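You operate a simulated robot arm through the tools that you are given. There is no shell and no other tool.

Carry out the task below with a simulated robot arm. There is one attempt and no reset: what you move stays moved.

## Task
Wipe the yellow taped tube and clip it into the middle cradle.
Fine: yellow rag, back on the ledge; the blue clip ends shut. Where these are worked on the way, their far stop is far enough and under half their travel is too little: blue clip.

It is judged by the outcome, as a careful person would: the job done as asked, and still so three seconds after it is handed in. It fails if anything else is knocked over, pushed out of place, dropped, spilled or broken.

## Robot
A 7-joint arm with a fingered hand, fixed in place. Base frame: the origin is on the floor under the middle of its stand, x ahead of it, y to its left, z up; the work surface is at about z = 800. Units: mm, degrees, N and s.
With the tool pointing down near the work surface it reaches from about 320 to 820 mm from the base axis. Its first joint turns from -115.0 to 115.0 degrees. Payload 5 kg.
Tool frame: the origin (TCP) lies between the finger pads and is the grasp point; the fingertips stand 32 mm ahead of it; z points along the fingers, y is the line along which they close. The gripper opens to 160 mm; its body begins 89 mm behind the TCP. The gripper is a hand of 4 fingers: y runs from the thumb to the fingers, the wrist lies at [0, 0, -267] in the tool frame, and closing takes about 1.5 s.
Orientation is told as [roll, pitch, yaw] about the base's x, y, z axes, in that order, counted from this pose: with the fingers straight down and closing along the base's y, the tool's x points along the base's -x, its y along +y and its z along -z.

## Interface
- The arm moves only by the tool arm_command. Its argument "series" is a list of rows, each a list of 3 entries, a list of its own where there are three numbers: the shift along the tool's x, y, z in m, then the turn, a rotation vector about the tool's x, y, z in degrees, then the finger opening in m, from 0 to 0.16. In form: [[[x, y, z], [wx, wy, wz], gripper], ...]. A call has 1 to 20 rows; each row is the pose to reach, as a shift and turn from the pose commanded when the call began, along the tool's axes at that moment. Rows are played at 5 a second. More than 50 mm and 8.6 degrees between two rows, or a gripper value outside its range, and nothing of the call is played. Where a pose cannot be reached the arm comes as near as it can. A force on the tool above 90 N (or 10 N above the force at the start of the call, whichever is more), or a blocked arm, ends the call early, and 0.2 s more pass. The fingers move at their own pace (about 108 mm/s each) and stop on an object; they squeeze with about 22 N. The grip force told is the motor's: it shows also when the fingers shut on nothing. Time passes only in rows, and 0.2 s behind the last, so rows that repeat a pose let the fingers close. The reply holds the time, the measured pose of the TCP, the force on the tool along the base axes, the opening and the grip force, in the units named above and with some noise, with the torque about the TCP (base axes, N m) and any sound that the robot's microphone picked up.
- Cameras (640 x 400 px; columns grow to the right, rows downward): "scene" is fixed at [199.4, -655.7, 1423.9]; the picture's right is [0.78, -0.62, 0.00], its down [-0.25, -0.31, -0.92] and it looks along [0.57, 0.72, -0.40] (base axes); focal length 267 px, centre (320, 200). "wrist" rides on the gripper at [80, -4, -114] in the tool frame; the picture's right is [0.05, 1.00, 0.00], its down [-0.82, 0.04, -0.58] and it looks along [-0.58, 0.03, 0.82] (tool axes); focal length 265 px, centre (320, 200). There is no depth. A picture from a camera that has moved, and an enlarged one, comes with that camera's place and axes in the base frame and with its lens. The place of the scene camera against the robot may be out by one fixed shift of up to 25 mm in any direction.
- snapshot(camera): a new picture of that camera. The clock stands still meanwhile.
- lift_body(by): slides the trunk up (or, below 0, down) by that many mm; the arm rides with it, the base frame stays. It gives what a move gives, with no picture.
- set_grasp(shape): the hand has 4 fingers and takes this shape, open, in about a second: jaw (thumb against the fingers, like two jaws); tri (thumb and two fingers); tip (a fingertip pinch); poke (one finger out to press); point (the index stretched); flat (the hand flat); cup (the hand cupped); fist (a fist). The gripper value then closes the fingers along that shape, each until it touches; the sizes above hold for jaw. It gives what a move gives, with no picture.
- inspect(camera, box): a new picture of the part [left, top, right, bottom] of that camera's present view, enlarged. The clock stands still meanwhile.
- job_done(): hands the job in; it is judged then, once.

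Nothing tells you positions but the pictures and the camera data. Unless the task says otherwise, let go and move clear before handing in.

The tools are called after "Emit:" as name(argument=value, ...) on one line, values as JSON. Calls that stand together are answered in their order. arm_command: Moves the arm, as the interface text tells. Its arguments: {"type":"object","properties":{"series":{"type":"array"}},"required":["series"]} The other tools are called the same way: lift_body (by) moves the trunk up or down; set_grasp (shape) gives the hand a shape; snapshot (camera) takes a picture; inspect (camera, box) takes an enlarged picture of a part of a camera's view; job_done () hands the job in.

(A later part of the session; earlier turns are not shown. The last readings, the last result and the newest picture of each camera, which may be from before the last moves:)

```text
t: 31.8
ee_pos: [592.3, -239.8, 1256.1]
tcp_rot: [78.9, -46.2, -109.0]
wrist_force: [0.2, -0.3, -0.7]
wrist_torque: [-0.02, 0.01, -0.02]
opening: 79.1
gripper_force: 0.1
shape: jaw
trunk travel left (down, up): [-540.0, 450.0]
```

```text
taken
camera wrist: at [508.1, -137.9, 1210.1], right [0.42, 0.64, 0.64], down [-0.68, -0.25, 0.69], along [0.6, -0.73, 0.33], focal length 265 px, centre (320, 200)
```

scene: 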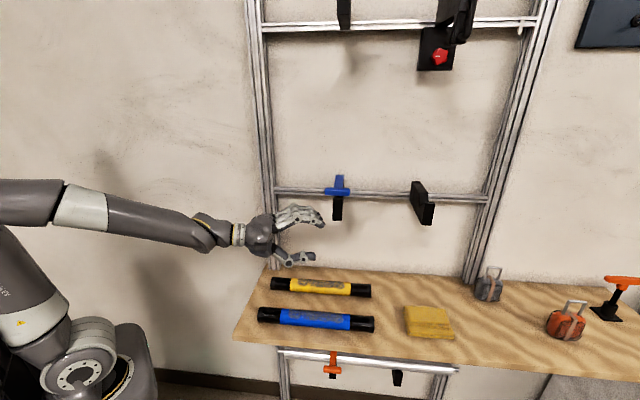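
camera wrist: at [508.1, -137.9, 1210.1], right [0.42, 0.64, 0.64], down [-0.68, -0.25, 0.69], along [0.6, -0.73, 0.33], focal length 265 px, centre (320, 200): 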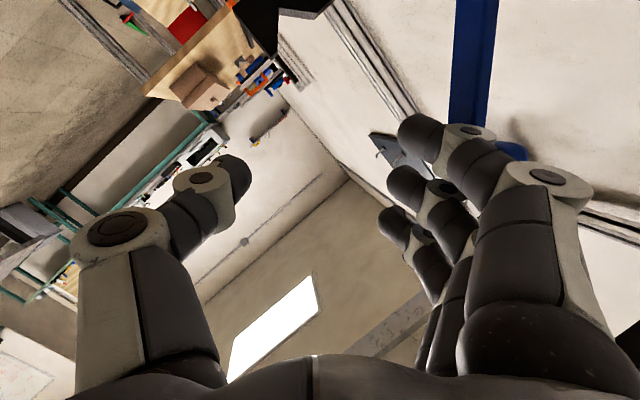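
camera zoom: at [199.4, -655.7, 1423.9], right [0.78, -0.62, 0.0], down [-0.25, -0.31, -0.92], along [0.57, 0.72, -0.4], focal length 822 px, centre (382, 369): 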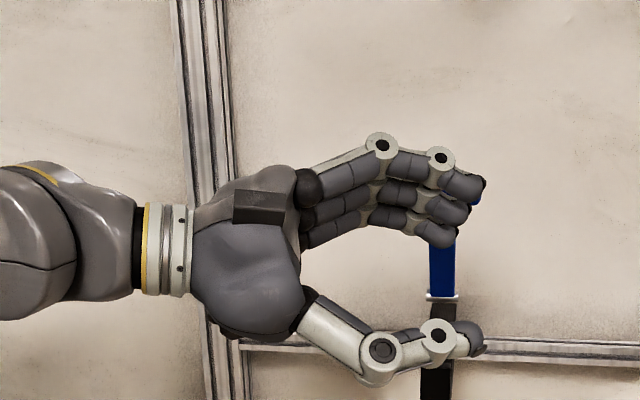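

Emit:
arm_command(series=[[[-0.0028, 0.0108, 0.0007], [0, 0, -3.75], 0.08], [[-0.0055, 0.0215, 0.0014], [0, 0, -7.5], 0.08], [[-0.0083, 0.0323, 0.002], [0, 0, -11.25], 0.08], [[-0.0111, 0.0431, 0.0027], [0, 0, -15], 0.08], [[-0.0113, 0.0543, 0.0043], [0, 0, -18.75], 0.08], [[-0.0115, 0.0655, 0.006], [0, 0, -22.5], 0.08], [[-0.0116, 0.0768, 0.0075], [0, 0, -26.25], 0.08], [[-0.0117, 0.088, 0.0091], [0, 0, -30], 0.08], [[-0.0117, 0.088, 0.0091], [0, 0, -30], 0.08]])

Emit:
inspect(camera="scene", box=[200, 60, 440, 230])

Emit:
snapshot(camera="wrist")

```text
t: 33.8
ee_pos: [631.8, -194.8, 1323.6]
tcp_rot: [59.7, -74.7, -87.6]
wrist_force: [-0.6, 0.2, 0.4]
wrist_torque: [-0.01, -0.03, 0.01]
opening: 78.9
gripper_force: 0.1
shape: jaw
trunk travel left (down, up): [-540.0, 450.0]
```

```text
2.35 times, centred on (320, 145) of scene
camera zoom: at [199.4, -655.7, 1423.9], right [0.78, -0.62, 0.0], down [-0.25, -0.31, -0.92], along [0.57, 0.72, -0.4], focal length 629 px, centre (320, 329)
```

zoom: 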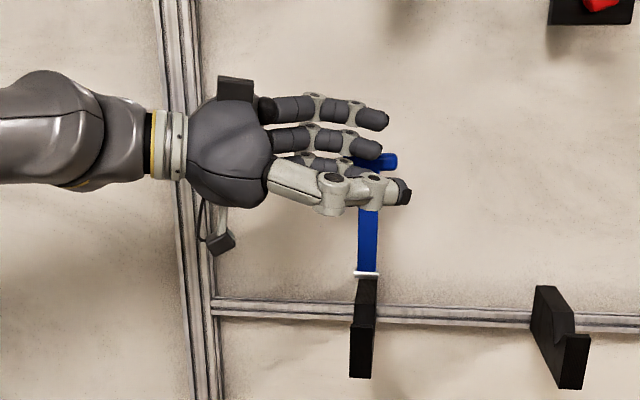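

```text
taken
camera wrist: at [528.8, -126.8, 1260.6], right [0.47, 0.87, 0.18], down [-0.48, 0.08, 0.87], along [0.74, -0.49, 0.45], focal length 265 px, centre (320, 200)
```

wrist: 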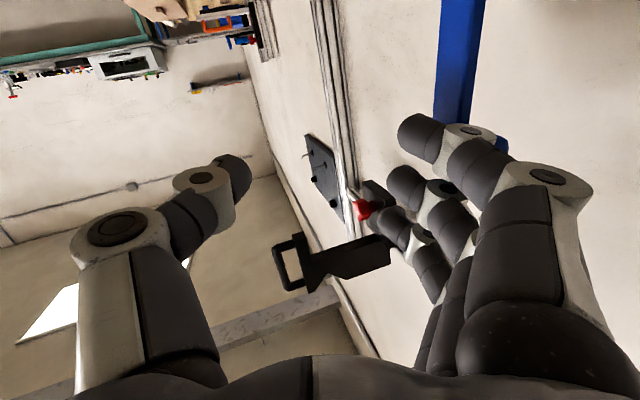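

Emit:
arm_command(series=[[[0.0018, 0.0094, 0.003], [0, 0, 0], 0.08], [[0.0036, 0.0187, 0.006], [0, 0, 0], 0.08], [[0.0054, 0.028, 0.0092], [0, 0, 0], 0.08], [[0.0071, 0.0374, 0.0122], [0, 0, 0], 0.08], [[0.0071, 0.0374, 0.0122], [0, 0, 0], 0.08]])

Emit:
inspect(camera="scene", box=[200, 60, 440, 230])

Emit:
snapshot(camera="wrist")

```text
t: 35.0
ee_pos: [659.7, -171.8, 1326.1]
tcp_rot: [60.4, -74.6, -88.7]
wrist_force: [-20.7, -13.6, 5.1]
wrist_torque: [0.1, 0.16, 0.88]
opening: 73.9
gripper_force: 0.1
shape: jaw
trunk travel left (down, up): [-540.0, 450.0]
```

```text
2.35 times, centred on (320, 145) of scene
camera zoom: at [199.4, -655.7, 1423.9], right [0.78, -0.62, 0.0], down [-0.25, -0.31, -0.92], along [0.57, 0.72, -0.4], focal length 629 px, centre (320, 329)
```

zoom: 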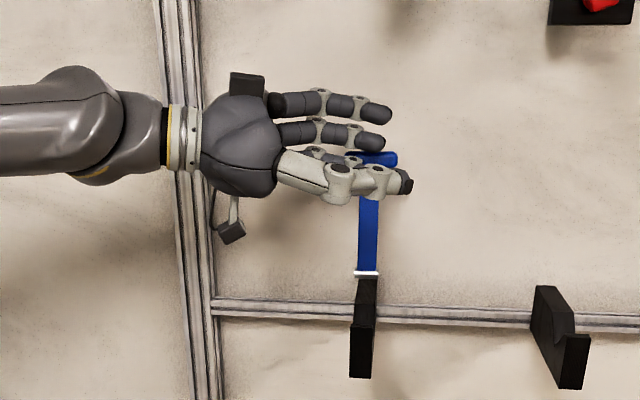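

```text
taken
camera wrist: at [556.0, -103.1, 1262.8], right [0.47, 0.86, 0.18], down [-0.48, 0.08, 0.87], along [0.74, -0.5, 0.46], focal length 265 px, centre (320, 200)
```

wrist: 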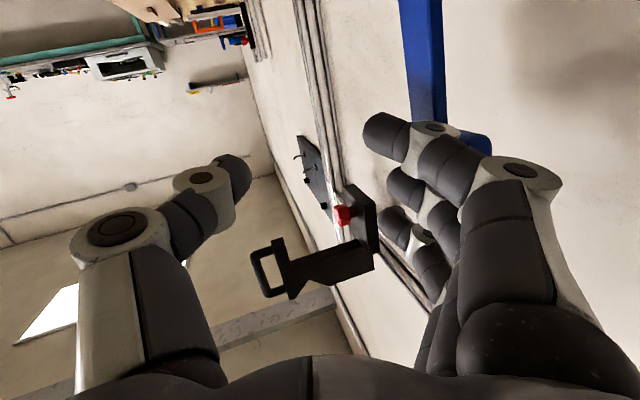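

The lever has hit its far stop (about 25 N push-back). Now I back away slowly and check that it stays open.

Emit:
arm_command(series=[[[-0.0045, -0.0234, -0.0077], [0, 0, 0], 0.08], [[-0.009, -0.0468, -0.0153], [0, 0, 0], 0.08], [[-0.0134, -0.07, -0.023], [0, 0, 0], 0.08], [[-0.017, -0.09, -0.0294], [0, 0, 0], 0.08]])

Emit:
snapshot(camera="scene")

Emit:
inspect(camera="scene", box=[260, 80, 460, 230])

Emit:
snapshot(camera="wrist")

```text
t: 36.0
ee_pos: [593.6, -234.4, 1321.9]
tcp_rot: [59.9, -74.7, -88.0]
wrist_force: [-0.1, 0.4, 0.0]
wrist_torque: [0.0, 0.01, 0.0]
opening: 79.1
gripper_force: 0.1
shape: jaw
trunk travel left (down, up): [-540.0, 450.0]
```

```text
taken
```

scene: 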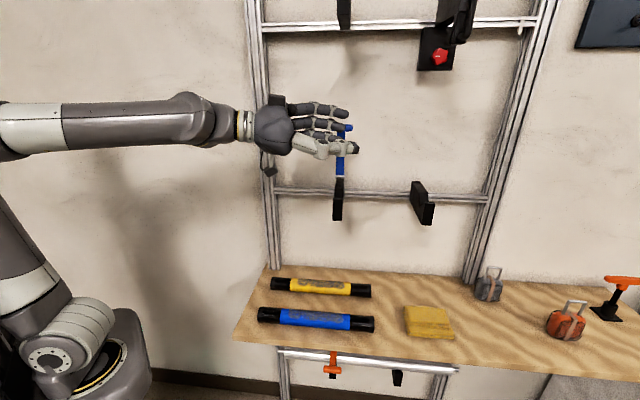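

```text
2.67 times, centred on (360, 155) of scene
camera zoom: at [199.4, -655.7, 1423.9], right [0.78, -0.62, 0.0], down [-0.25, -0.31, -0.92], along [0.57, 0.72, -0.4], focal length 712 px, centre (213, 320)
```

zoom: 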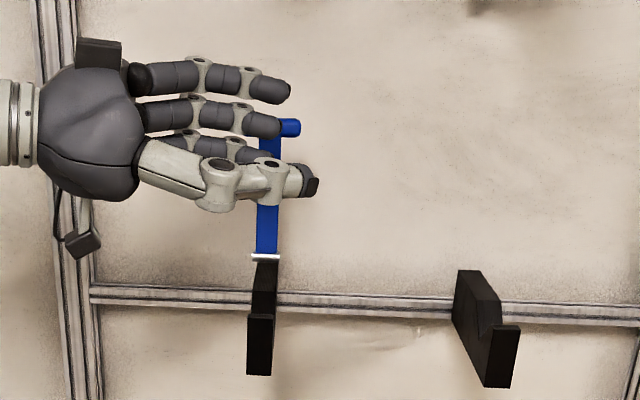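

```text
taken
camera wrist: at [489.4, -166.3, 1259.3], right [0.47, 0.87, 0.18], down [-0.48, 0.08, 0.87], along [0.74, -0.49, 0.45], focal length 265 px, centre (320, 200)
```

wrist: 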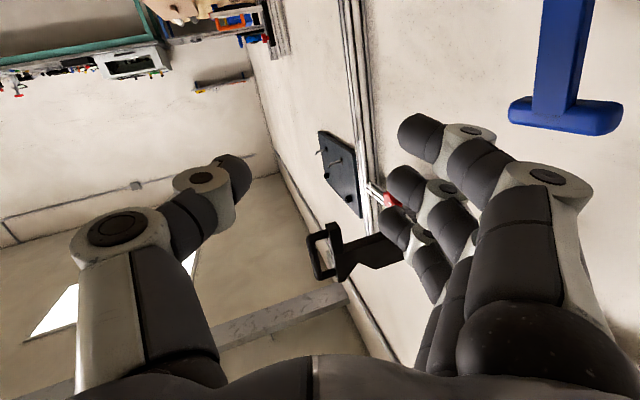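

The lever stays open (about 99° from shut). Next: the rag at roughly u≈840, n≈273. I'll move the hand to the front of the rack, re‑orienting it to lean along the rail with fingers closing across it.

Emit:
arm_command(series=[[[0.0084, -0.0221, 0.0159], [2.6, 5.0, -0.5], 0.1], [[0.0168, -0.0441, 0.0319], [5.2, 9.95, -0.9], 0.12], [[0.0252, -0.0662, 0.0478], [7.8, 14.9, -1.4], 0.14], [[0.0337, -0.0883, 0.0637], [10.45, 19.9, -1.85], 0.16], [[0.0421, -0.1103, 0.0796], [13.1, 24.9, -2.3], 0.16], [[0.0505, -0.1324, 0.0956], [15.7, 29.85, -2.8], 0.16], [[0.0589, -0.1544, 0.1115], [18.3, 34.8, -3.2], 0.16], [[0.0673, -0.1765, 0.1274], [20.9, 39.8, -3.7], 0.16], [[0.0673, -0.1765, 0.1274], [20.9, 39.8, -3.7], 0.16]])

Emit:
snapshot(camera="wrist")

Emit:
snapshot(camera="scene")

```text
t: 38.0
ee_pos: [622.0, -429.1, 1201.9]
tcp_rot: [0.0, -40.0, -45.1]
wrist_force: [0.4, 0.2, -0.2]
wrist_torque: [0.03, 0.02, -0.02]
opening: 160.0
gripper_force: 0.0
shape: jaw
trunk travel left (down, up): [-540.0, 450.0]
```

```text
taken
camera wrist: at [523.0, -337.3, 1237.6], right [0.68, 0.73, -0.03], down [0.21, -0.15, 0.97], along [0.7, -0.66, -0.26], focal length 265 px, centre (320, 200)
```

wrist: 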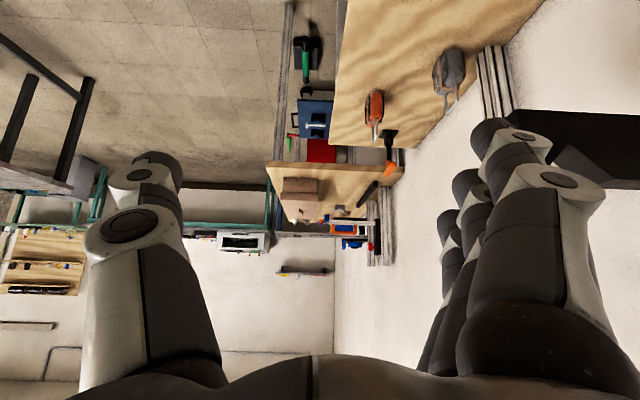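

```text
taken
```

scene: 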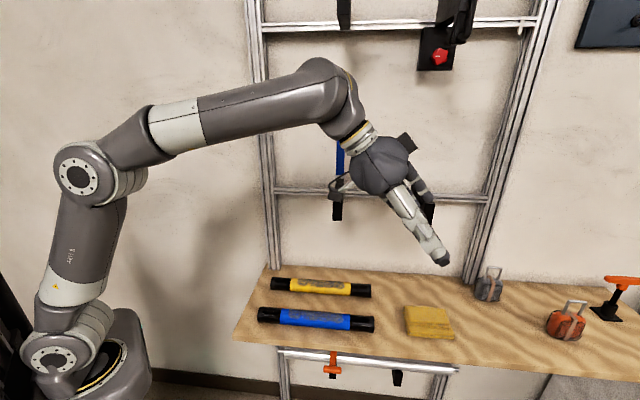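

Emit:
arm_command(series=[[[0.0195, 0.004, 0.038], [0, 0, 0], 0.16], [[0.039, 0.008, 0.076], [0, 0, 0], 0.16], [[0.0586, 0.012, 0.114], [0, 0, 0], 0.16], [[0.0781, 0.016, 0.152], [0, 0, 0], 0.16], [[0.0976, 0.02, 0.19], [0, 0, 0], 0.16], [[0.1171, 0.024, 0.228], [0, 0, 0], 0.16], [[0.1171, 0.024, 0.228], [0, 0, 0], 0.16]])

Emit:
snapshot(camera="wrist")

Emit:
snapshot(camera="scene")

```text
t: 39.6
ee_pos: [681.2, -450.5, 949.6]
tcp_rot: [0.1, -40.0, -45.2]
wrist_force: [-0.3, 0.1, -0.3]
wrist_torque: [-0.01, 0.01, 0.0]
opening: 159.6
gripper_force: 0.1
shape: jaw
trunk travel left (down, up): [-540.0, 450.0]
```

```text
taken
camera wrist: at [582.4, -357.5, 986.2], right [0.68, 0.73, -0.03], down [0.21, -0.15, 0.97], along [0.7, -0.66, -0.25], focal length 265 px, centre (320, 200)
```

wrist: 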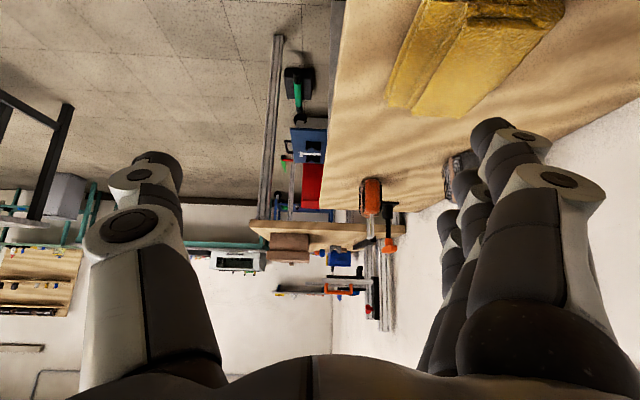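

```text
taken
```

scene: 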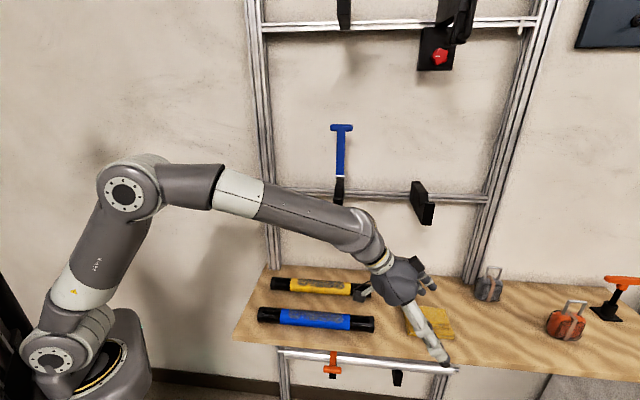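

Emit:
inspect(camera="wrist", box=[360, 0, 640, 160])

Emit:
inspect(camera="scene", box=[380, 280, 500, 360])

```text
2.29 times, centred on (500, 80) of wrist
camera zoom: at [582.4, -357.5, 986.2], right [0.68, 0.73, -0.03], down [0.21, -0.15, 0.97], along [0.7, -0.66, -0.25], focal length 607 px, centre (-91, 474)
```

zoom: 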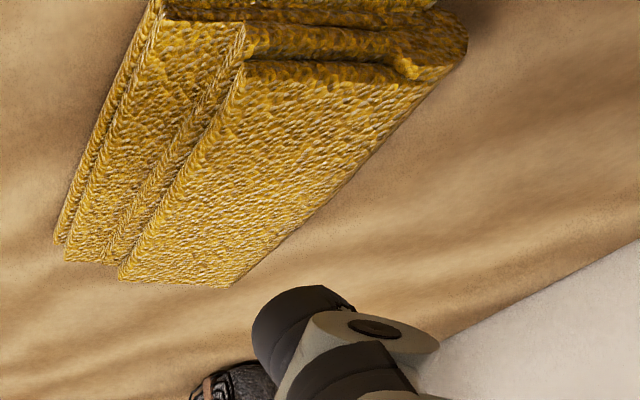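

```text
5.00 times, centred on (440, 320) of scene
camera zoom: at [199.4, -655.7, 1423.9], right [0.78, -0.62, 0.0], down [-0.25, -0.31, -0.92], along [0.57, 0.72, -0.4], focal length 1336 px, centre (-280, -400)
```

zoom: 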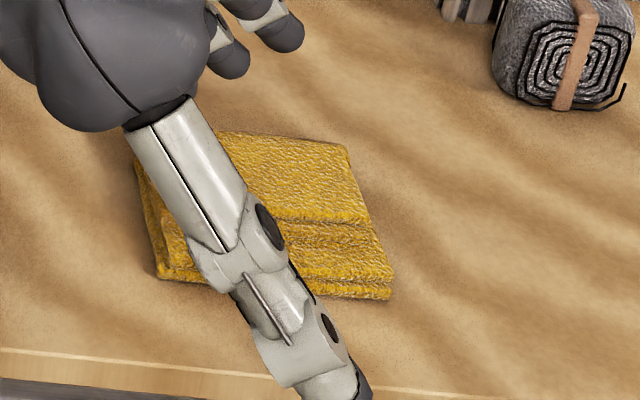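

The rag is a folded pad spanning about n 229–318, u 790–905, ~25 mm thick. I move over it with the opening a little wider than the rag.

Emit:
arm_command(series=[[[0.0019, 0.0275, 0.0147], [0, 0, 0], 0.14], [[0.0038, 0.055, 0.0295], [0, 0, 0], 0.12], [[0.0057, 0.0825, 0.0442], [0, 0, 0], 0.12], [[0.0076, 0.11, 0.0589], [0, 0, 0], 0.12], [[0.0076, 0.11, 0.0589], [0, 0, 0], 0.12]])

Emit:
snapshot(camera="wrist")

Emit:
inspect(camera="scene", box=[350, 220, 510, 360])

```text
t: 40.8
ee_pos: [782.1, -391.6, 899.5]
tcp_rot: [0.0, -40.0, -45.1]
wrist_force: [-0.2, 0.0, 1.4]
wrist_torque: [-0.01, 0.01, 0.02]
opening: 120.3
gripper_force: 0.0
shape: jaw
trunk travel left (down, up): [-540.0, 450.0]
```

```text
taken
camera wrist: at [683.6, -300.3, 936.0], right [0.68, 0.73, -0.03], down [0.21, -0.15, 0.97], along [0.7, -0.66, -0.26], focal length 265 px, centre (320, 200)
```

wrist: 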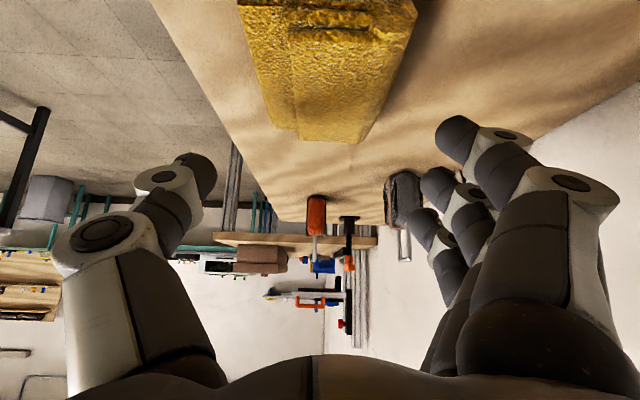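

```text
2.86 times, centred on (430, 290) of scene
camera zoom: at [199.4, -655.7, 1423.9], right [0.78, -0.62, 0.0], down [-0.25, -0.31, -0.92], along [0.57, 0.72, -0.4], focal length 763 px, centre (6, -57)
```

zoom: 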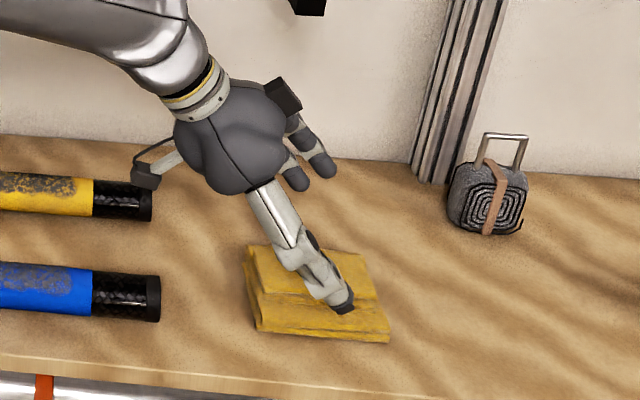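

Emit:
arm_command(series=[[[0.01, -0.001, 0.0125], [0, 0, 0], 0.12], [[0.02, -0.002, 0.025], [0, 0, 0], 0.12], [[0.028, -0.003, 0.036], [0, 0, 0], 0.12], [[0.0325, -0.003, 0.044], [0, 0, 0], 0.12], [[0.0325, -0.003, 0.044], [0, 0, 0], 0.12]])

Emit:
inspect(camera="scene", box=[370, 260, 480, 350])

Emit:
snapshot(camera="wrist")

```text
t: 42.0
ee_pos: [779.3, -399.7, 847.5]
tcp_rot: [0.0, -40.2, -45.2]
wrist_force: [0.2, -1.2, 7.9]
wrist_torque: [0.38, -0.33, -0.04]
opening: 119.9
gripper_force: 0.0
shape: jaw
trunk travel left (down, up): [-540.0, 450.0]
```

```text
4.44 times, centred on (425, 305) of scene
camera zoom: at [199.4, -655.7, 1423.9], right [0.78, -0.62, 0.0], down [-0.25, -0.31, -0.92], along [0.57, 0.72, -0.4], focal length 1187 px, centre (-147, -267)
```

zoom: 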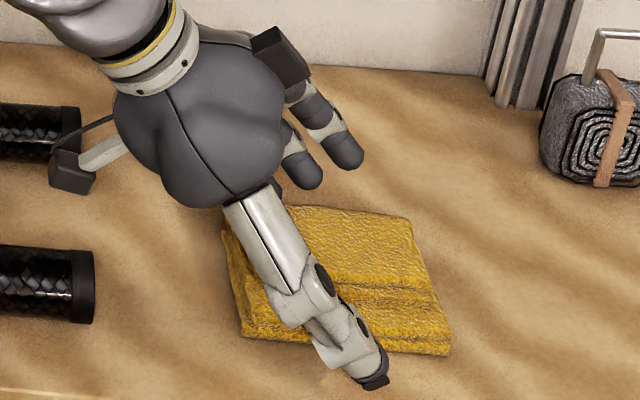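

```text
taken
camera wrist: at [680.9, -308.1, 883.7], right [0.68, 0.73, -0.03], down [0.21, -0.15, 0.97], along [0.7, -0.66, -0.25], focal length 265 px, centre (320, 200)
```

wrist: 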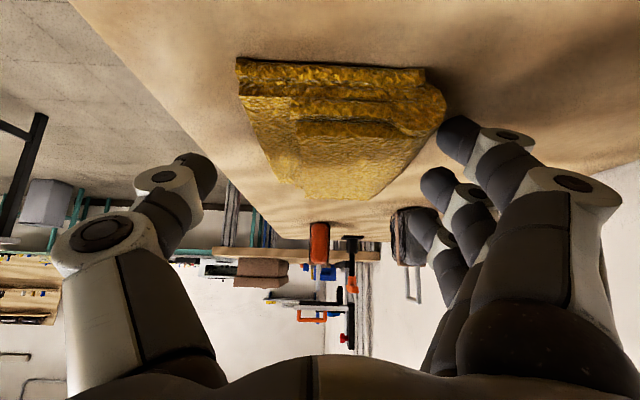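

The fingertip on the wall side touched the ledge first because of the steep lean. I'll rise a little, reduce the lean to about 25° and tilt 10° towards the wall so thumb and fingers sit more evenly around the rag.

Emit:
arm_command(series=[[[-0.008, 0, -0.009], [0, 0, 0], 0.12], [[-0.016, 0, -0.018], [-2.5, 4, 0], 0.12], [[-0.0225, 0, -0.0268], [-5, 8, 0], 0.12], [[-0.0225, 0, -0.0268], [-7.5, 12, 0], 0.12], [[-0.0225, 0, -0.0268], [-10, 15, 0], 0.12], [[-0.0225, 0, -0.0268], [-10, 15, 0], 0.12]])

Emit:
snapshot(camera="wrist")

Emit:
snapshot(camera="scene")

```text
t: 43.4
ee_pos: [779.7, -399.7, 880.8]
tcp_rot: [9.4, -25.0, -43.7]
wrist_force: [-0.8, -0.3, 0.1]
wrist_torque: [-0.03, 0.05, -0.03]
opening: 120.2
gripper_force: 0.1
shape: jaw
trunk travel left (down, up): [-540.0, 450.0]
```

```text
taken
camera wrist: at [677.0, -333.5, 948.7], right [0.6, 0.79, 0.13], down [0.32, -0.38, 0.87], along [0.73, -0.48, -0.48], focal length 265 px, centre (320, 200)
```

wrist: 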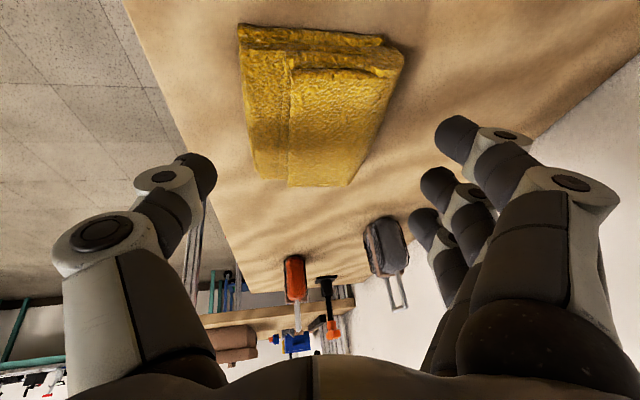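

```text
taken
```

scene: 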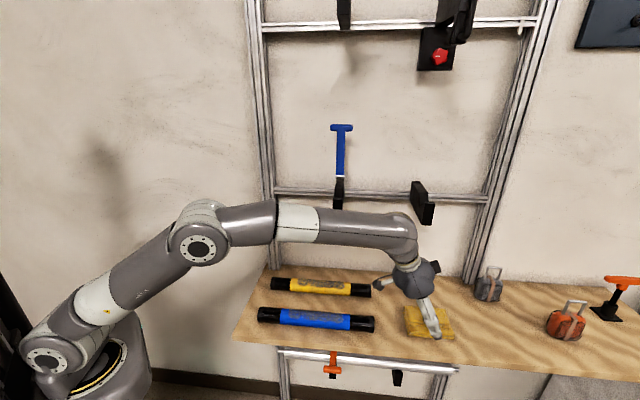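

Emit:
arm_command(series=[[[0.0055, -0.002, 0.012], [0, 0, 0], 0.12], [[0.0105, -0.0037, 0.0225], [0, 0, 0], 0.12], [[0.0135, -0.0047, 0.0285], [0, 0, 0], 0.12], [[0.0135, -0.0047, 0.0285], [0, 0, 0], 0.12]])

Emit:
inspect(camera="scene", box=[370, 260, 480, 350])

Emit:
snapshot(camera="wrist")

```text
t: 44.4
ee_pos: [780.3, -399.3, 849.4]
tcp_rot: [9.4, -25.0, -43.7]
wrist_force: [-0.2, 0.1, -0.2]
wrist_torque: [0.03, -0.01, 0.02]
opening: 120.2
gripper_force: 0.1
shape: jaw
trunk travel left (down, up): [-540.0, 450.0]
```

```text
4.44 times, centred on (425, 305) of scene
camera zoom: at [199.4, -655.7, 1423.9], right [0.78, -0.62, 0.0], down [-0.25, -0.31, -0.92], along [0.57, 0.72, -0.4], focal length 1187 px, centre (-147, -267)
```

zoom: 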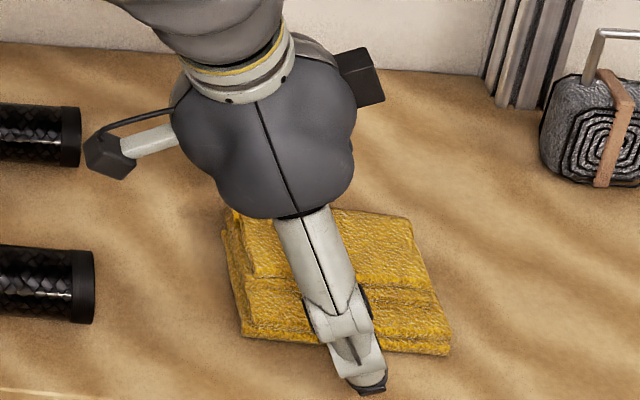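

```text
taken
camera wrist: at [677.7, -334.0, 916.9], right [0.6, 0.79, 0.12], down [0.32, -0.38, 0.87], along [0.73, -0.48, -0.48], focal length 265 px, centre (320, 200)
```

wrist: 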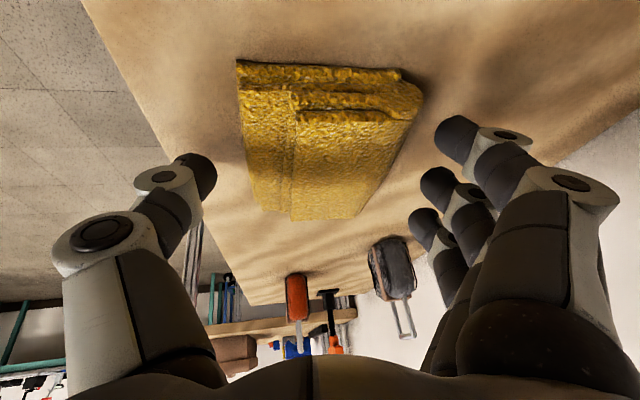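

Emit:
arm_command(series=[[[0.0017, -0.0006, 0.0036], [0, 0, 0], 0.12], [[0.0017, -0.0006, 0.0036], [0, 0, 0], 0.12]])

Emit:
arm_command(series=[[[0, 0, 0], [0, 0, 0], 0.11], [[0, 0, 0], [0, 0, 0], 0.1], [[0, 0, 0], [0, 0, 0], 0.09], [[0, 0, 0], [0, 0, 0], 0.08], [[0, 0, 0], [0, 0, 0], 0.06], [[0, 0, 0], [0, 0, 0], 0.03], [[0, 0, 0], [0, 0, 0], 0.0], [[0, 0, 0], [0, 0, 0], 0.0], [[0, 0, 0], [0, 0, 0], 0.0]])

Emit:
inspect(camera="scene", box=[370, 260, 480, 350])

Emit:
snapshot(camera="wrist")

```text
t: 45.0
ee_pos: [782.0, -399.7, 846.1]
tcp_rot: [9.3, -25.1, -43.8]
wrist_force: [-0.3, -0.4, -1.4]
wrist_torque: [0.0, -0.02, 0.01]
opening: 120.2
gripper_force: 0.0
shape: jaw
trunk travel left (down, up): [-540.0, 450.0]
```

```text
t: 47.0
ee_pos: [783.3, -399.6, 849.9]
tcp_rot: [9.4, -25.4, -43.7]
wrist_force: [4.5, -0.7, 19.7]
wrist_torque: [-0.76, 0.23, 0.06]
opening: 55.6
gripper_force: 22.0
shape: jaw
trunk travel left (down, up): [-540.0, 450.0]
```

```text
4.44 times, centred on (425, 305) of scene
camera zoom: at [199.4, -655.7, 1423.9], right [0.78, -0.62, 0.0], down [-0.25, -0.31, -0.92], along [0.57, 0.72, -0.4], focal length 1187 px, centre (-147, -267)
```

zoom: 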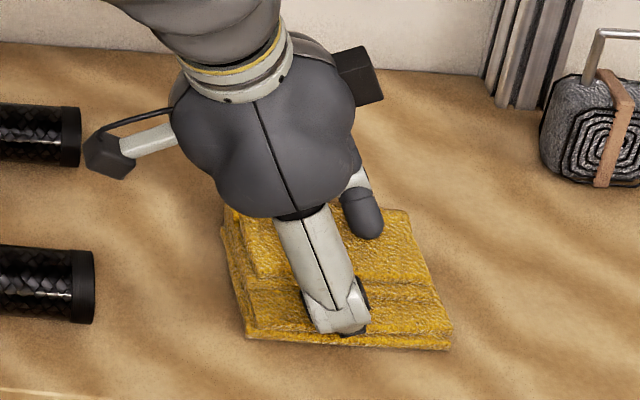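

```text
taken
camera wrist: at [678.5, -333.1, 915.9], right [0.6, 0.79, 0.12], down [0.32, -0.38, 0.87], along [0.74, -0.48, -0.48], focal length 265 px, centre (320, 200)
```

wrist: 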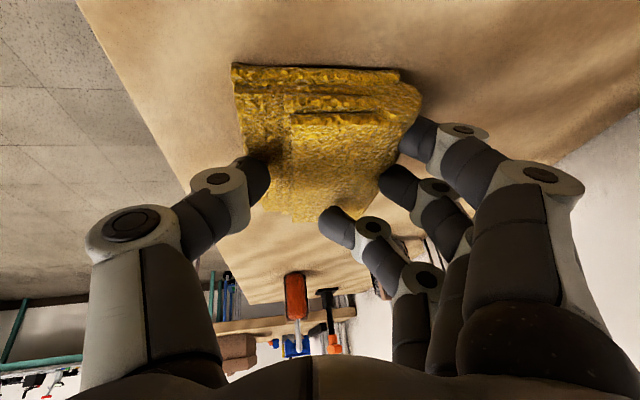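

Emit:
arm_command(series=[[[-0.0042, 0.0015, -0.009], [0, 0, 0], 0.0], [[-0.0085, 0.003, -0.018], [0, 0, 0], 0.0], [[-0.0169, 0.006, -0.036], [0, 0, 0], 0.0], [[-0.021, 0.0074, -0.0447], [0, 0, 0], 0.0], [[-0.021, 0.0074, -0.0447], [0, 0, 0], 0.0]])

Emit:
inspect(camera="scene", box=[360, 240, 490, 350])

Emit:
snapshot(camera="wrist")

```text
t: 48.2
ee_pos: [781.9, -398.7, 893.9]
tcp_rot: [9.4, -25.0, -43.7]
wrist_force: [-0.2, 0.7, 0.1]
wrist_torque: [-0.02, 0.03, 0.01]
opening: 55.0
gripper_force: 22.0
shape: jaw
trunk travel left (down, up): [-540.0, 450.0]
```

```text
3.64 times, centred on (425, 295) of scene
camera zoom: at [199.4, -655.7, 1423.9], right [0.78, -0.62, 0.0], down [-0.25, -0.31, -0.92], along [0.57, 0.72, -0.4], focal length 972 px, centre (-62, -146)
```

zoom: 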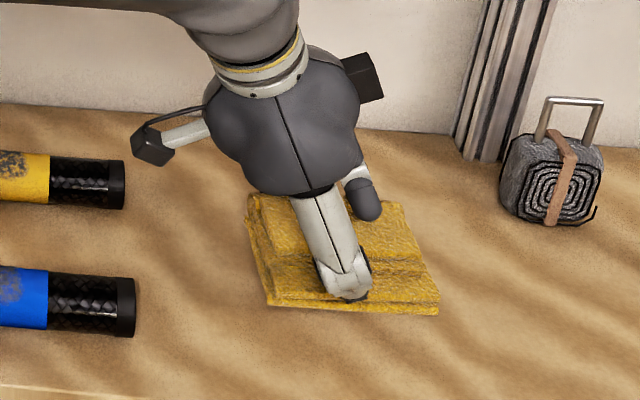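

```text
taken
camera wrist: at [678.4, -332.3, 962.8], right [0.6, 0.79, 0.12], down [0.32, -0.38, 0.87], along [0.73, -0.48, -0.48], focal length 265 px, centre (320, 200)
```

wrist: 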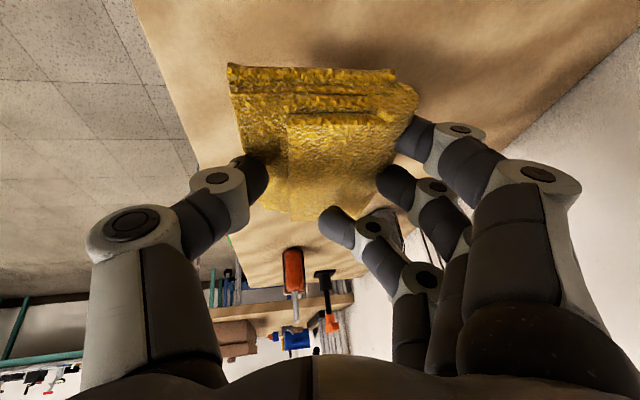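

The rag is held and lifts with the hand. Its underside is ~50 mm below the TCP. I'll carry it in front of the brackets, then in over the yellow tube.

Emit:
arm_command(series=[[[0.0248, 0.0008, -0.0166], [0, 0, 0], 0.0], [[0.0496, 0.0015, -0.0332], [0, 0, 0], 0.0], [[0.0743, 0.0023, -0.0498], [0, 0, 0], 0.0], [[0.0991, 0.0031, -0.0665], [0, 0, 0], 0.0], [[0.1239, 0.0038, -0.0831], [0, 0, 0], 0.0], [[0.1487, 0.0046, -0.0997], [0, 0, 0], 0.0], [[0.1734, 0.0053, -0.1163], [0, 0, 0], 0.0], [[0.1982, 0.0061, -0.1329], [0, 0, 0], 0.0], [[0.2067, 0.0363, -0.1319], [0, 0, 0], 0.0], [[0.2151, 0.0666, -0.1309], [0, 0, 0], 0.0], [[0.2236, 0.0968, -0.1298], [0, 0, 0], 0.0], [[0.232, 0.127, -0.1288], [0, 0, 0], 0.0], [[0.232, 0.127, -0.1288], [0, 0, 0], 0.0]])

Emit:
snapshot(camera="wrist")

Emit:
snapshot(camera="scene")

Emit:
inspect(camera="scene", box=[250, 190, 410, 320])

```text
t: 51.0
ee_pos: [656.8, -133.6, 931.6]
tcp_rot: [9.2, -25.2, -43.6]
wrist_force: [0.3, -0.5, -0.8]
wrist_torque: [-0.04, 0.03, 0.01]
opening: 54.7
gripper_force: 21.9
shape: jaw
trunk travel left (down, up): [-540.0, 450.0]
```

```text
taken
camera wrist: at [554.5, -68.1, 998.3], right [0.6, 0.79, 0.12], down [0.32, -0.38, 0.87], along [0.73, -0.48, -0.48], focal length 265 px, centre (320, 200)
```

wrist: 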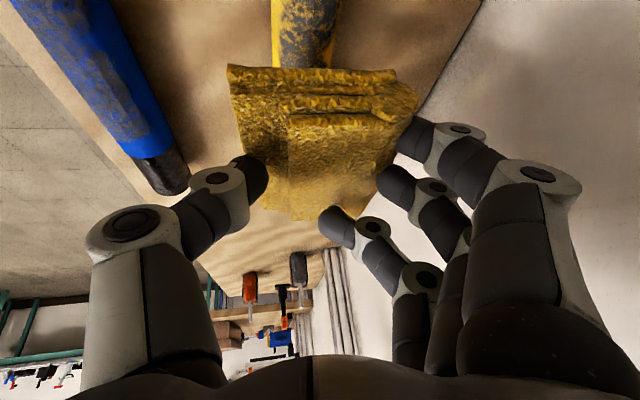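

```text
taken
```

scene: 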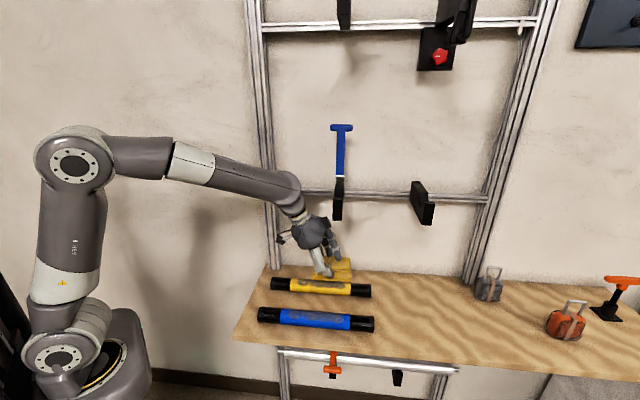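

```text
3.08 times, centred on (330, 255) of scene
camera zoom: at [199.4, -655.7, 1423.9], right [0.78, -0.62, 0.0], down [-0.25, -0.31, -0.92], along [0.57, 0.72, -0.4], focal length 822 px, centre (289, 31)
```

zoom: 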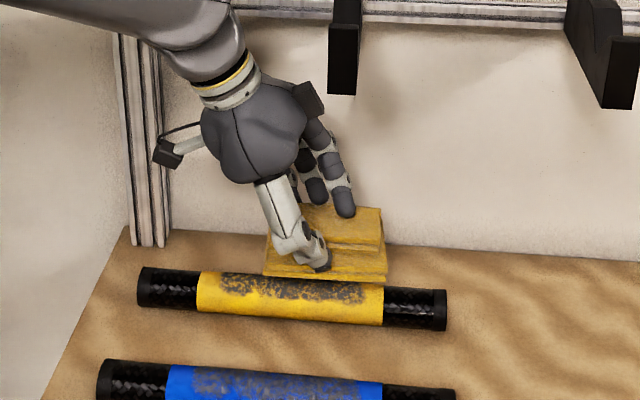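

Emit:
arm_command(series=[[[0.0145, 0.0005, -0.0066], [0, 0, 0], 0.0], [[0.029, 0.0005, -0.01], [0, 0, 0], 0.0], [[0.0353, -0.0015, -0.0005], [0, 0, 0], 0.0], [[0.0417, -0.003, 0.0133], [0, 0, 0], 0.0], [[0.0417, -0.003, 0.0133], [0, 0, 0], 0.0]])

Emit:
inspect(camera="scene", box=[250, 210, 400, 310])

```text
t: 52.2
ee_pos: [633.1, -112.8, 900.1]
tcp_rot: [9.2, -25.1, -43.7]
wrist_force: [0.1, 1.4, 0.0]
wrist_torque: [-0.01, 0.01, -0.01]
opening: 54.8
gripper_force: 21.9
shape: jaw
trunk travel left (down, up): [-540.0, 450.0]
```

```text
4.00 times, centred on (325, 260) of scene
camera zoom: at [199.4, -655.7, 1423.9], right [0.78, -0.62, 0.0], down [-0.25, -0.31, -0.92], along [0.57, 0.72, -0.4], focal length 1069 px, centre (300, -40)
```

zoom: 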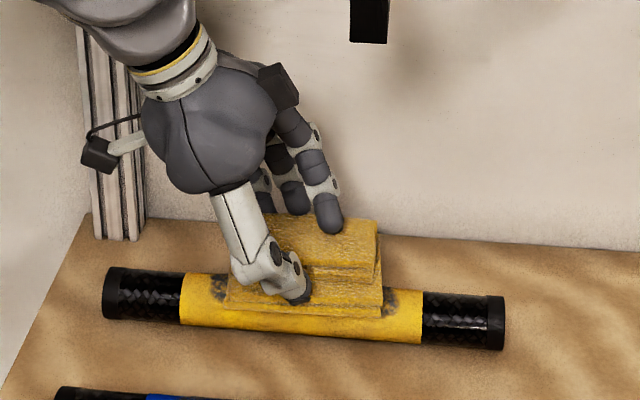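

Emit:
arm_command(series=[[[0.0008, -0.0003, 0.0018], [0, 0, 0], 0.0], [[0.0017, -0.0006, 0.0036], [0, 0, 0], 0.0], [[0.0017, -0.0006, 0.0036], [0, 0, 0], 0.0]])

Emit:
arm_command(series=[[[0.0008, -0.0003, 0.0018], [0, 0, 0], 0.0], [[0.0013, -0.0005, 0.0027], [0, 0, 0], 0.0], [[0.0013, -0.0005, 0.0027], [0, 0, 0], 0.0]])

```text
t: 53.0
ee_pos: [632.9, -112.2, 896.9]
tcp_rot: [9.4, -25.2, -43.6]
wrist_force: [-0.1, 0.7, -1.1]
wrist_torque: [-0.03, 0.02, -0.01]
opening: 54.4
gripper_force: 22.1
shape: jaw
trunk travel left (down, up): [-540.0, 450.0]
```

```text
t: 53.8
ee_pos: [632.3, -113.8, 894.8]
tcp_rot: [9.2, -25.0, -43.8]
wrist_force: [0.0, 0.0, -0.1]
wrist_torque: [-0.01, 0.02, 0.01]
opening: 54.9
gripper_force: 22.2
shape: jaw
trunk travel left (down, up): [-540.0, 450.0]
```

Emit:
arm_command(series=[[[0.0008, -0.0003, 0.0018], [0, 0, 0], 0.0], [[0.0013, -0.0005, 0.0027], [0, 0, 0], 0.0], [[0.0013, -0.0005, 0.0027], [0, 0, 0], 0.0]])

Emit:
arm_command(series=[[[0.0008, -0.0003, 0.0018], [0, 0, 0], 0.0], [[0.0008, -0.0003, 0.0018], [0, 0, 0], 0.0]])

Emit:
inspect(camera="scene", box=[250, 230, 400, 320])

```text
t: 54.6
ee_pos: [631.2, -114.2, 890.4]
tcp_rot: [9.3, -25.1, -43.7]
wrist_force: [0.0, -1.2, -0.3]
wrist_torque: [-0.01, -0.01, -0.01]
opening: 54.7
gripper_force: 21.9
shape: jaw
trunk travel left (down, up): [-540.0, 450.0]
```

```text
t: 55.2
ee_pos: [632.3, -113.2, 888.9]
tcp_rot: [9.4, -25.1, -43.7]
wrist_force: [0.2, 0.2, 0.6]
wrist_torque: [-0.02, -0.01, -0.01]
opening: 54.8
gripper_force: 21.7
shape: jaw
trunk travel left (down, up): [-540.0, 450.0]
```

```text
4.27 times, centred on (325, 275) of scene
camera zoom: at [199.4, -655.7, 1423.9], right [0.78, -0.62, 0.0], down [-0.25, -0.31, -0.92], along [0.57, 0.72, -0.4], focal length 1140 px, centre (299, -120)
```

zoom: 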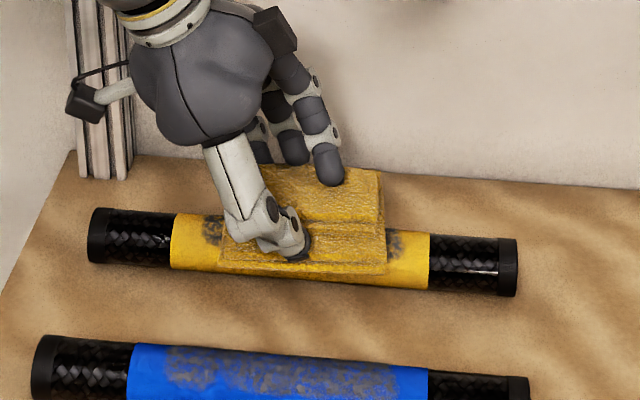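

Emit:
arm_command(series=[[[0.0008, -0.0003, 0.0018], [0, 0, 0], 0.0], [[0.0008, -0.0003, 0.0018], [0, 0, 0], 0.0]])

Emit:
arm_command(series=[[[0.0008, -0.0003, 0.0018], [0, 0, 0], 0.0], [[0.0008, -0.0003, 0.0018], [0, 0, 0], 0.0]])

Emit:
arm_command(series=[[[0.0008, -0.0003, 0.0018], [0, 0, 0], 0.0], [[0.0008, -0.0003, 0.0018], [0, 0, 0], 0.0]])

```text
t: 55.8
ee_pos: [632.2, -112.3, 887.8]
tcp_rot: [9.4, -25.2, -43.7]
wrist_force: [-0.3, -0.6, 8.3]
wrist_torque: [-0.13, 0.05, -0.03]
opening: 54.9
gripper_force: 22.4
shape: jaw
trunk travel left (down, up): [-540.0, 450.0]
```

```text
t: 56.4
ee_pos: [631.2, -114.0, 887.1]
tcp_rot: [9.6, -25.3, -43.9]
wrist_force: [-3.5, -1.5, 24.3]
wrist_torque: [-0.25, 0.13, -0.2]
opening: 54.7
gripper_force: 21.5
shape: jaw
trunk travel left (down, up): [-540.0, 450.0]
```

```text
t: 57.0
ee_pos: [631.2, -113.4, 885.8]
tcp_rot: [9.5, -25.4, -43.8]
wrist_force: [-1.7, -1.4, 35.3]
wrist_torque: [-0.37, -0.04, -0.33]
opening: 54.8
gripper_force: 21.5
shape: jaw
trunk travel left (down, up): [-540.0, 450.0]
```

Contact made. I'll ease the pressure and rub along the tube's length (so it can't roll).

Emit:
arm_command(series=[[[0.0094, 0.0016, -0.0081], [0, 0, 0], 0.0], [[0.0202, 0.0027, -0.013], [0, 0, 0], 0.0], [[0.0311, 0.0038, -0.018], [0, 0, 0], 0.0], [[0.042, 0.0049, -0.0229], [0, 0, 0], 0.0], [[0.0529, 0.006, -0.0279], [0, 0, 0], 0.0], [[0.042, 0.0049, -0.0229], [0, 0, 0], 0.0], [[0.0311, 0.0038, -0.018], [0, 0, 0], 0.0], [[0.0202, 0.0027, -0.013], [0, 0, 0], 0.0], [[0.0094, 0.0016, -0.0081], [0, 0, 0], 0.0], [[-0.0015, 0.0005, -0.0031], [0, 0, 0], 0.0], [[-0.0124, -0.0006, 0.0019], [0, 0, 0], 0.0], [[-0.0232, -0.0017, 0.0068], [0, 0, 0], 0.0], [[-0.0341, -0.0028, 0.0118], [0, 0, 0], 0.0], [[-0.045, -0.0039, 0.0167], [0, 0, 0], 0.0], [[-0.0559, -0.005, 0.0217], [0, 0, 0], 0.0], [[-0.045, -0.0039, 0.0167], [0, 0, 0], 0.0], [[-0.0341, -0.0028, 0.0118], [0, 0, 0], 0.0], [[-0.0232, -0.0017, 0.0068], [0, 0, 0], 0.0], [[-0.0124, -0.0006, 0.0019], [0, 0, 0], 0.0], [[-0.0015, 0.0005, -0.0031], [0, 0, 0], 0.0]])

Emit:
inspect(camera="scene", box=[250, 230, 400, 320])

Emit:
snapshot(camera="wrist")

```text
t: 61.2
ee_pos: [631.7, -114.1, 887.7]
tcp_rot: [9.3, -25.1, -43.6]
wrist_force: [-0.2, -0.4, -0.4]
wrist_torque: [0.0, 0.02, -0.01]
opening: 54.4
gripper_force: 22.3
shape: jaw
trunk travel left (down, up): [-540.0, 450.0]
```

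```text
4.27 times, centred on (325, 275) of scene
camera zoom: at [199.4, -655.7, 1423.9], right [0.78, -0.62, 0.0], down [-0.25, -0.31, -0.92], along [0.57, 0.72, -0.4], focal length 1140 px, centre (299, -120)
```

zoom: 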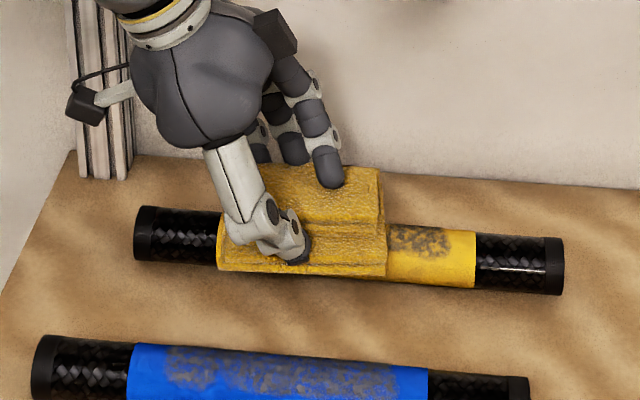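

```text
taken
camera wrist: at [528.6, -48.3, 954.7], right [0.6, 0.79, 0.12], down [0.32, -0.38, 0.87], along [0.73, -0.48, -0.48], focal length 265 px, centre (320, 200)
```

wrist: 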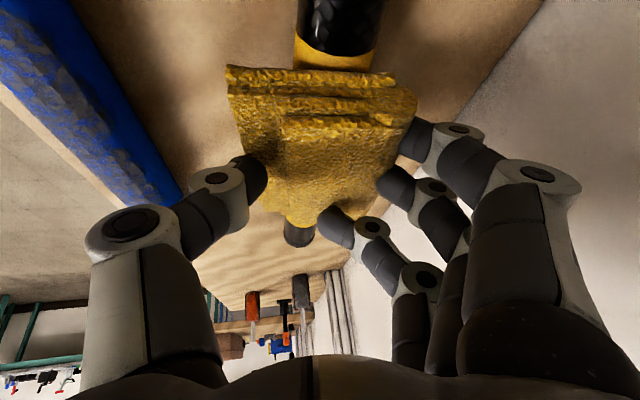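

Emit:
arm_command(series=[[[-0.01, 0.004, -0.022], [0, 0, 0], 0.0], [[0.01, 0.01, -0.055], [0, 0, 0], 0.0], [[0.04, 0.016, -0.085], [0, 0, 0], 0.0]])

Emit:
inspect(camera="scene", box=[250, 230, 400, 320])

Emit:
snapshot(camera="wrist")

```text
t: 62.0
ee_pos: [578.3, -59.6, 948.2]
tcp_rot: [9.3, -25.1, -43.6]
wrist_force: [-0.4, 0.2, -1.0]
wrist_torque: [0.01, 0.0, 0.0]
opening: 54.5
gripper_force: 22.2
shape: jaw
trunk travel left (down, up): [-540.0, 450.0]
```

```text
4.27 times, centred on (325, 275) of scene
camera zoom: at [199.4, -655.7, 1423.9], right [0.78, -0.62, 0.0], down [-0.25, -0.31, -0.92], along [0.57, 0.72, -0.4], focal length 1140 px, centre (299, -120)
```

zoom: 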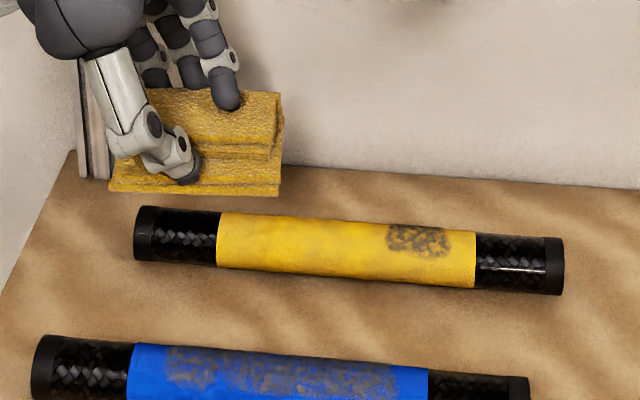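

```text
taken
camera wrist: at [475.7, 7.1, 1016.5], right [0.6, 0.79, 0.12], down [0.32, -0.38, 0.87], along [0.73, -0.48, -0.48], focal length 265 px, centre (320, 200)
```

wrist: 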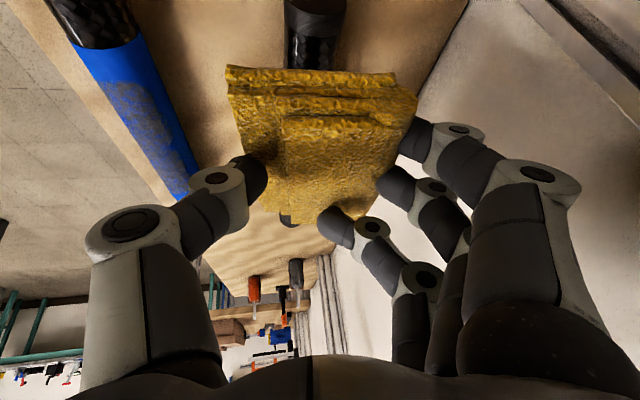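

Most of the grime is gone after the first strokes; the tube slid ~30 mm along itself. A patch remains near u≈605–650, so I'll wipe there too.

Emit:
arm_command(series=[[[-0.0234, -0.004, 0.02], [0, 0, 0], 0.0], [[-0.0468, -0.008, 0.04], [0, 0, 0], 0.0], [[-0.0701, -0.012, 0.06], [0, 0, 0], 0.0], [[-0.0935, -0.016, 0.08], [0, 0, 0], 0.0], [[-0.1169, -0.02, 0.1], [0, 0, 0], 0.0], [[-0.113, -0.0215, 0.1085], [0, 0, 0], 0.0], [[-0.1115, -0.022, 0.1115], [0, 0, 0], 0.0], [[-0.1115, -0.022, 0.1115], [0, 0, 0], 0.0]])

Emit:
inspect(camera="scene", box=[250, 200, 410, 310])

```text
t: 63.8
ee_pos: [685.9, -166.3, 890.8]
tcp_rot: [9.3, -25.1, -43.6]
wrist_force: [0.8, 0.5, -1.8]
wrist_torque: [0.01, -0.02, 0.0]
opening: 55.1
gripper_force: 22.1
shape: jaw
trunk travel left (down, up): [-540.0, 450.0]
```

```text
3.64 times, centred on (330, 255) of scene
camera zoom: at [199.4, -655.7, 1423.9], right [0.78, -0.62, 0.0], down [-0.25, -0.31, -0.92], along [0.57, 0.72, -0.4], focal length 972 px, centre (284, 0)
```

zoom: 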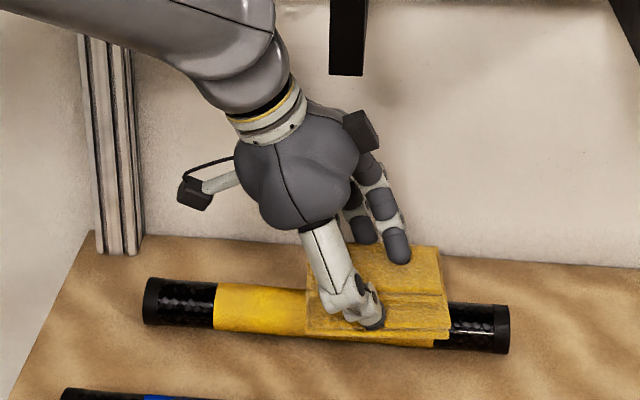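

Emit:
arm_command(series=[[[0.0019, -0.0007, 0.004], [0, 0, 0], 0.0], [[0.011, 0.0002, -0.0001], [0, 0, 0], 0.0], [[0.02, 0.0011, -0.0043], [0, 0, 0], 0.0], [[0.0291, 0.002, -0.0084], [0, 0, 0], 0.0], [[0.02, 0.0011, -0.0043], [0, 0, 0], 0.0], [[0.011, 0.0002, -0.0001], [0, 0, 0], 0.0], [[0.0019, -0.0007, 0.004], [0, 0, 0], 0.0], [[-0.0072, -0.0016, 0.0081], [0, 0, 0], 0.0], [[-0.0162, -0.0025, 0.0123], [0, 0, 0], 0.0], [[-0.0072, -0.0016, 0.0081], [0, 0, 0], 0.0], [[0.0019, -0.0007, 0.004], [0, 0, 0], 0.0], [[0.011, 0.0002, -0.0001], [0, 0, 0], 0.0], [[0.02, 0.0011, -0.0043], [0, 0, 0], 0.0], [[0.0291, 0.002, -0.0084], [0, 0, 0], 0.0], [[0.02, 0.0011, -0.0043], [0, 0, 0], 0.0], [[0.011, 0.0002, -0.0001], [0, 0, 0], 0.0], [[0.0019, -0.0007, 0.004], [0, 0, 0], 0.0]])

Emit:
arm_command(series=[[[-0.01, 0.004, -0.022], [0, 0, 0], 0.0], [[0.02, 0.008, -0.055], [0, 0, 0], 0.0], [[0.06, 0.012, -0.075], [0, 0, 0], 0.0], [[0.095, 0.016, -0.095], [0, 0, 0], 0.0], [[0.12, 0.018, -0.105], [0, 0, 0], 0.0]])

Emit:
inspect(camera="scene", box=[250, 230, 400, 320])

Emit:
snapshot(camera="wrist")

```text
t: 67.4
ee_pos: [686.4, -168.4, 886.2]
tcp_rot: [9.3, -25.0, -43.8]
wrist_force: [-0.4, 0.0, 2.5]
wrist_torque: [-0.1, -0.05, -0.04]
opening: 54.9
gripper_force: 21.9
shape: jaw
trunk travel left (down, up): [-540.0, 450.0]
```

```text
t: 68.6
ee_pos: [576.3, -61.0, 934.1]
tcp_rot: [9.3, -25.1, -43.7]
wrist_force: [0.0, 0.0, 0.0]
wrist_torque: [-0.02, 0.01, 0.01]
opening: 54.8
gripper_force: 22.4
shape: jaw
trunk travel left (down, up): [-540.0, 450.0]
```

```text
4.27 times, centred on (325, 275) of scene
camera zoom: at [199.4, -655.7, 1423.9], right [0.78, -0.62, 0.0], down [-0.25, -0.31, -0.92], along [0.57, 0.72, -0.4], focal length 1140 px, centre (299, -120)
```

zoom: 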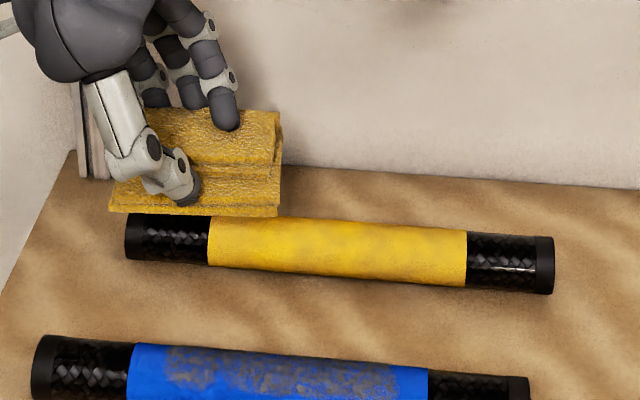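

```text
taken
camera wrist: at [472.8, 4.8, 1001.3], right [0.6, 0.79, 0.12], down [0.32, -0.38, 0.87], along [0.73, -0.48, -0.48], focal length 265 px, centre (320, 200)
```

wrist: 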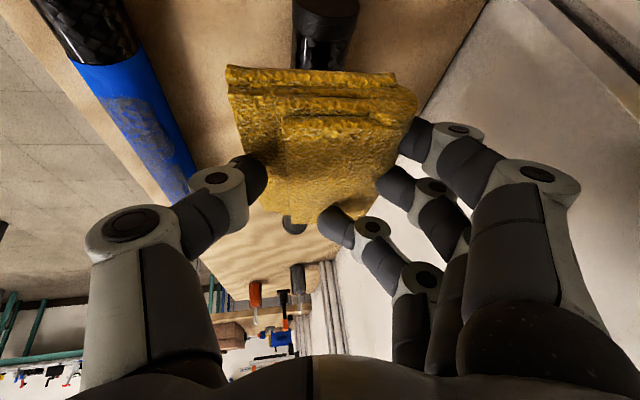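

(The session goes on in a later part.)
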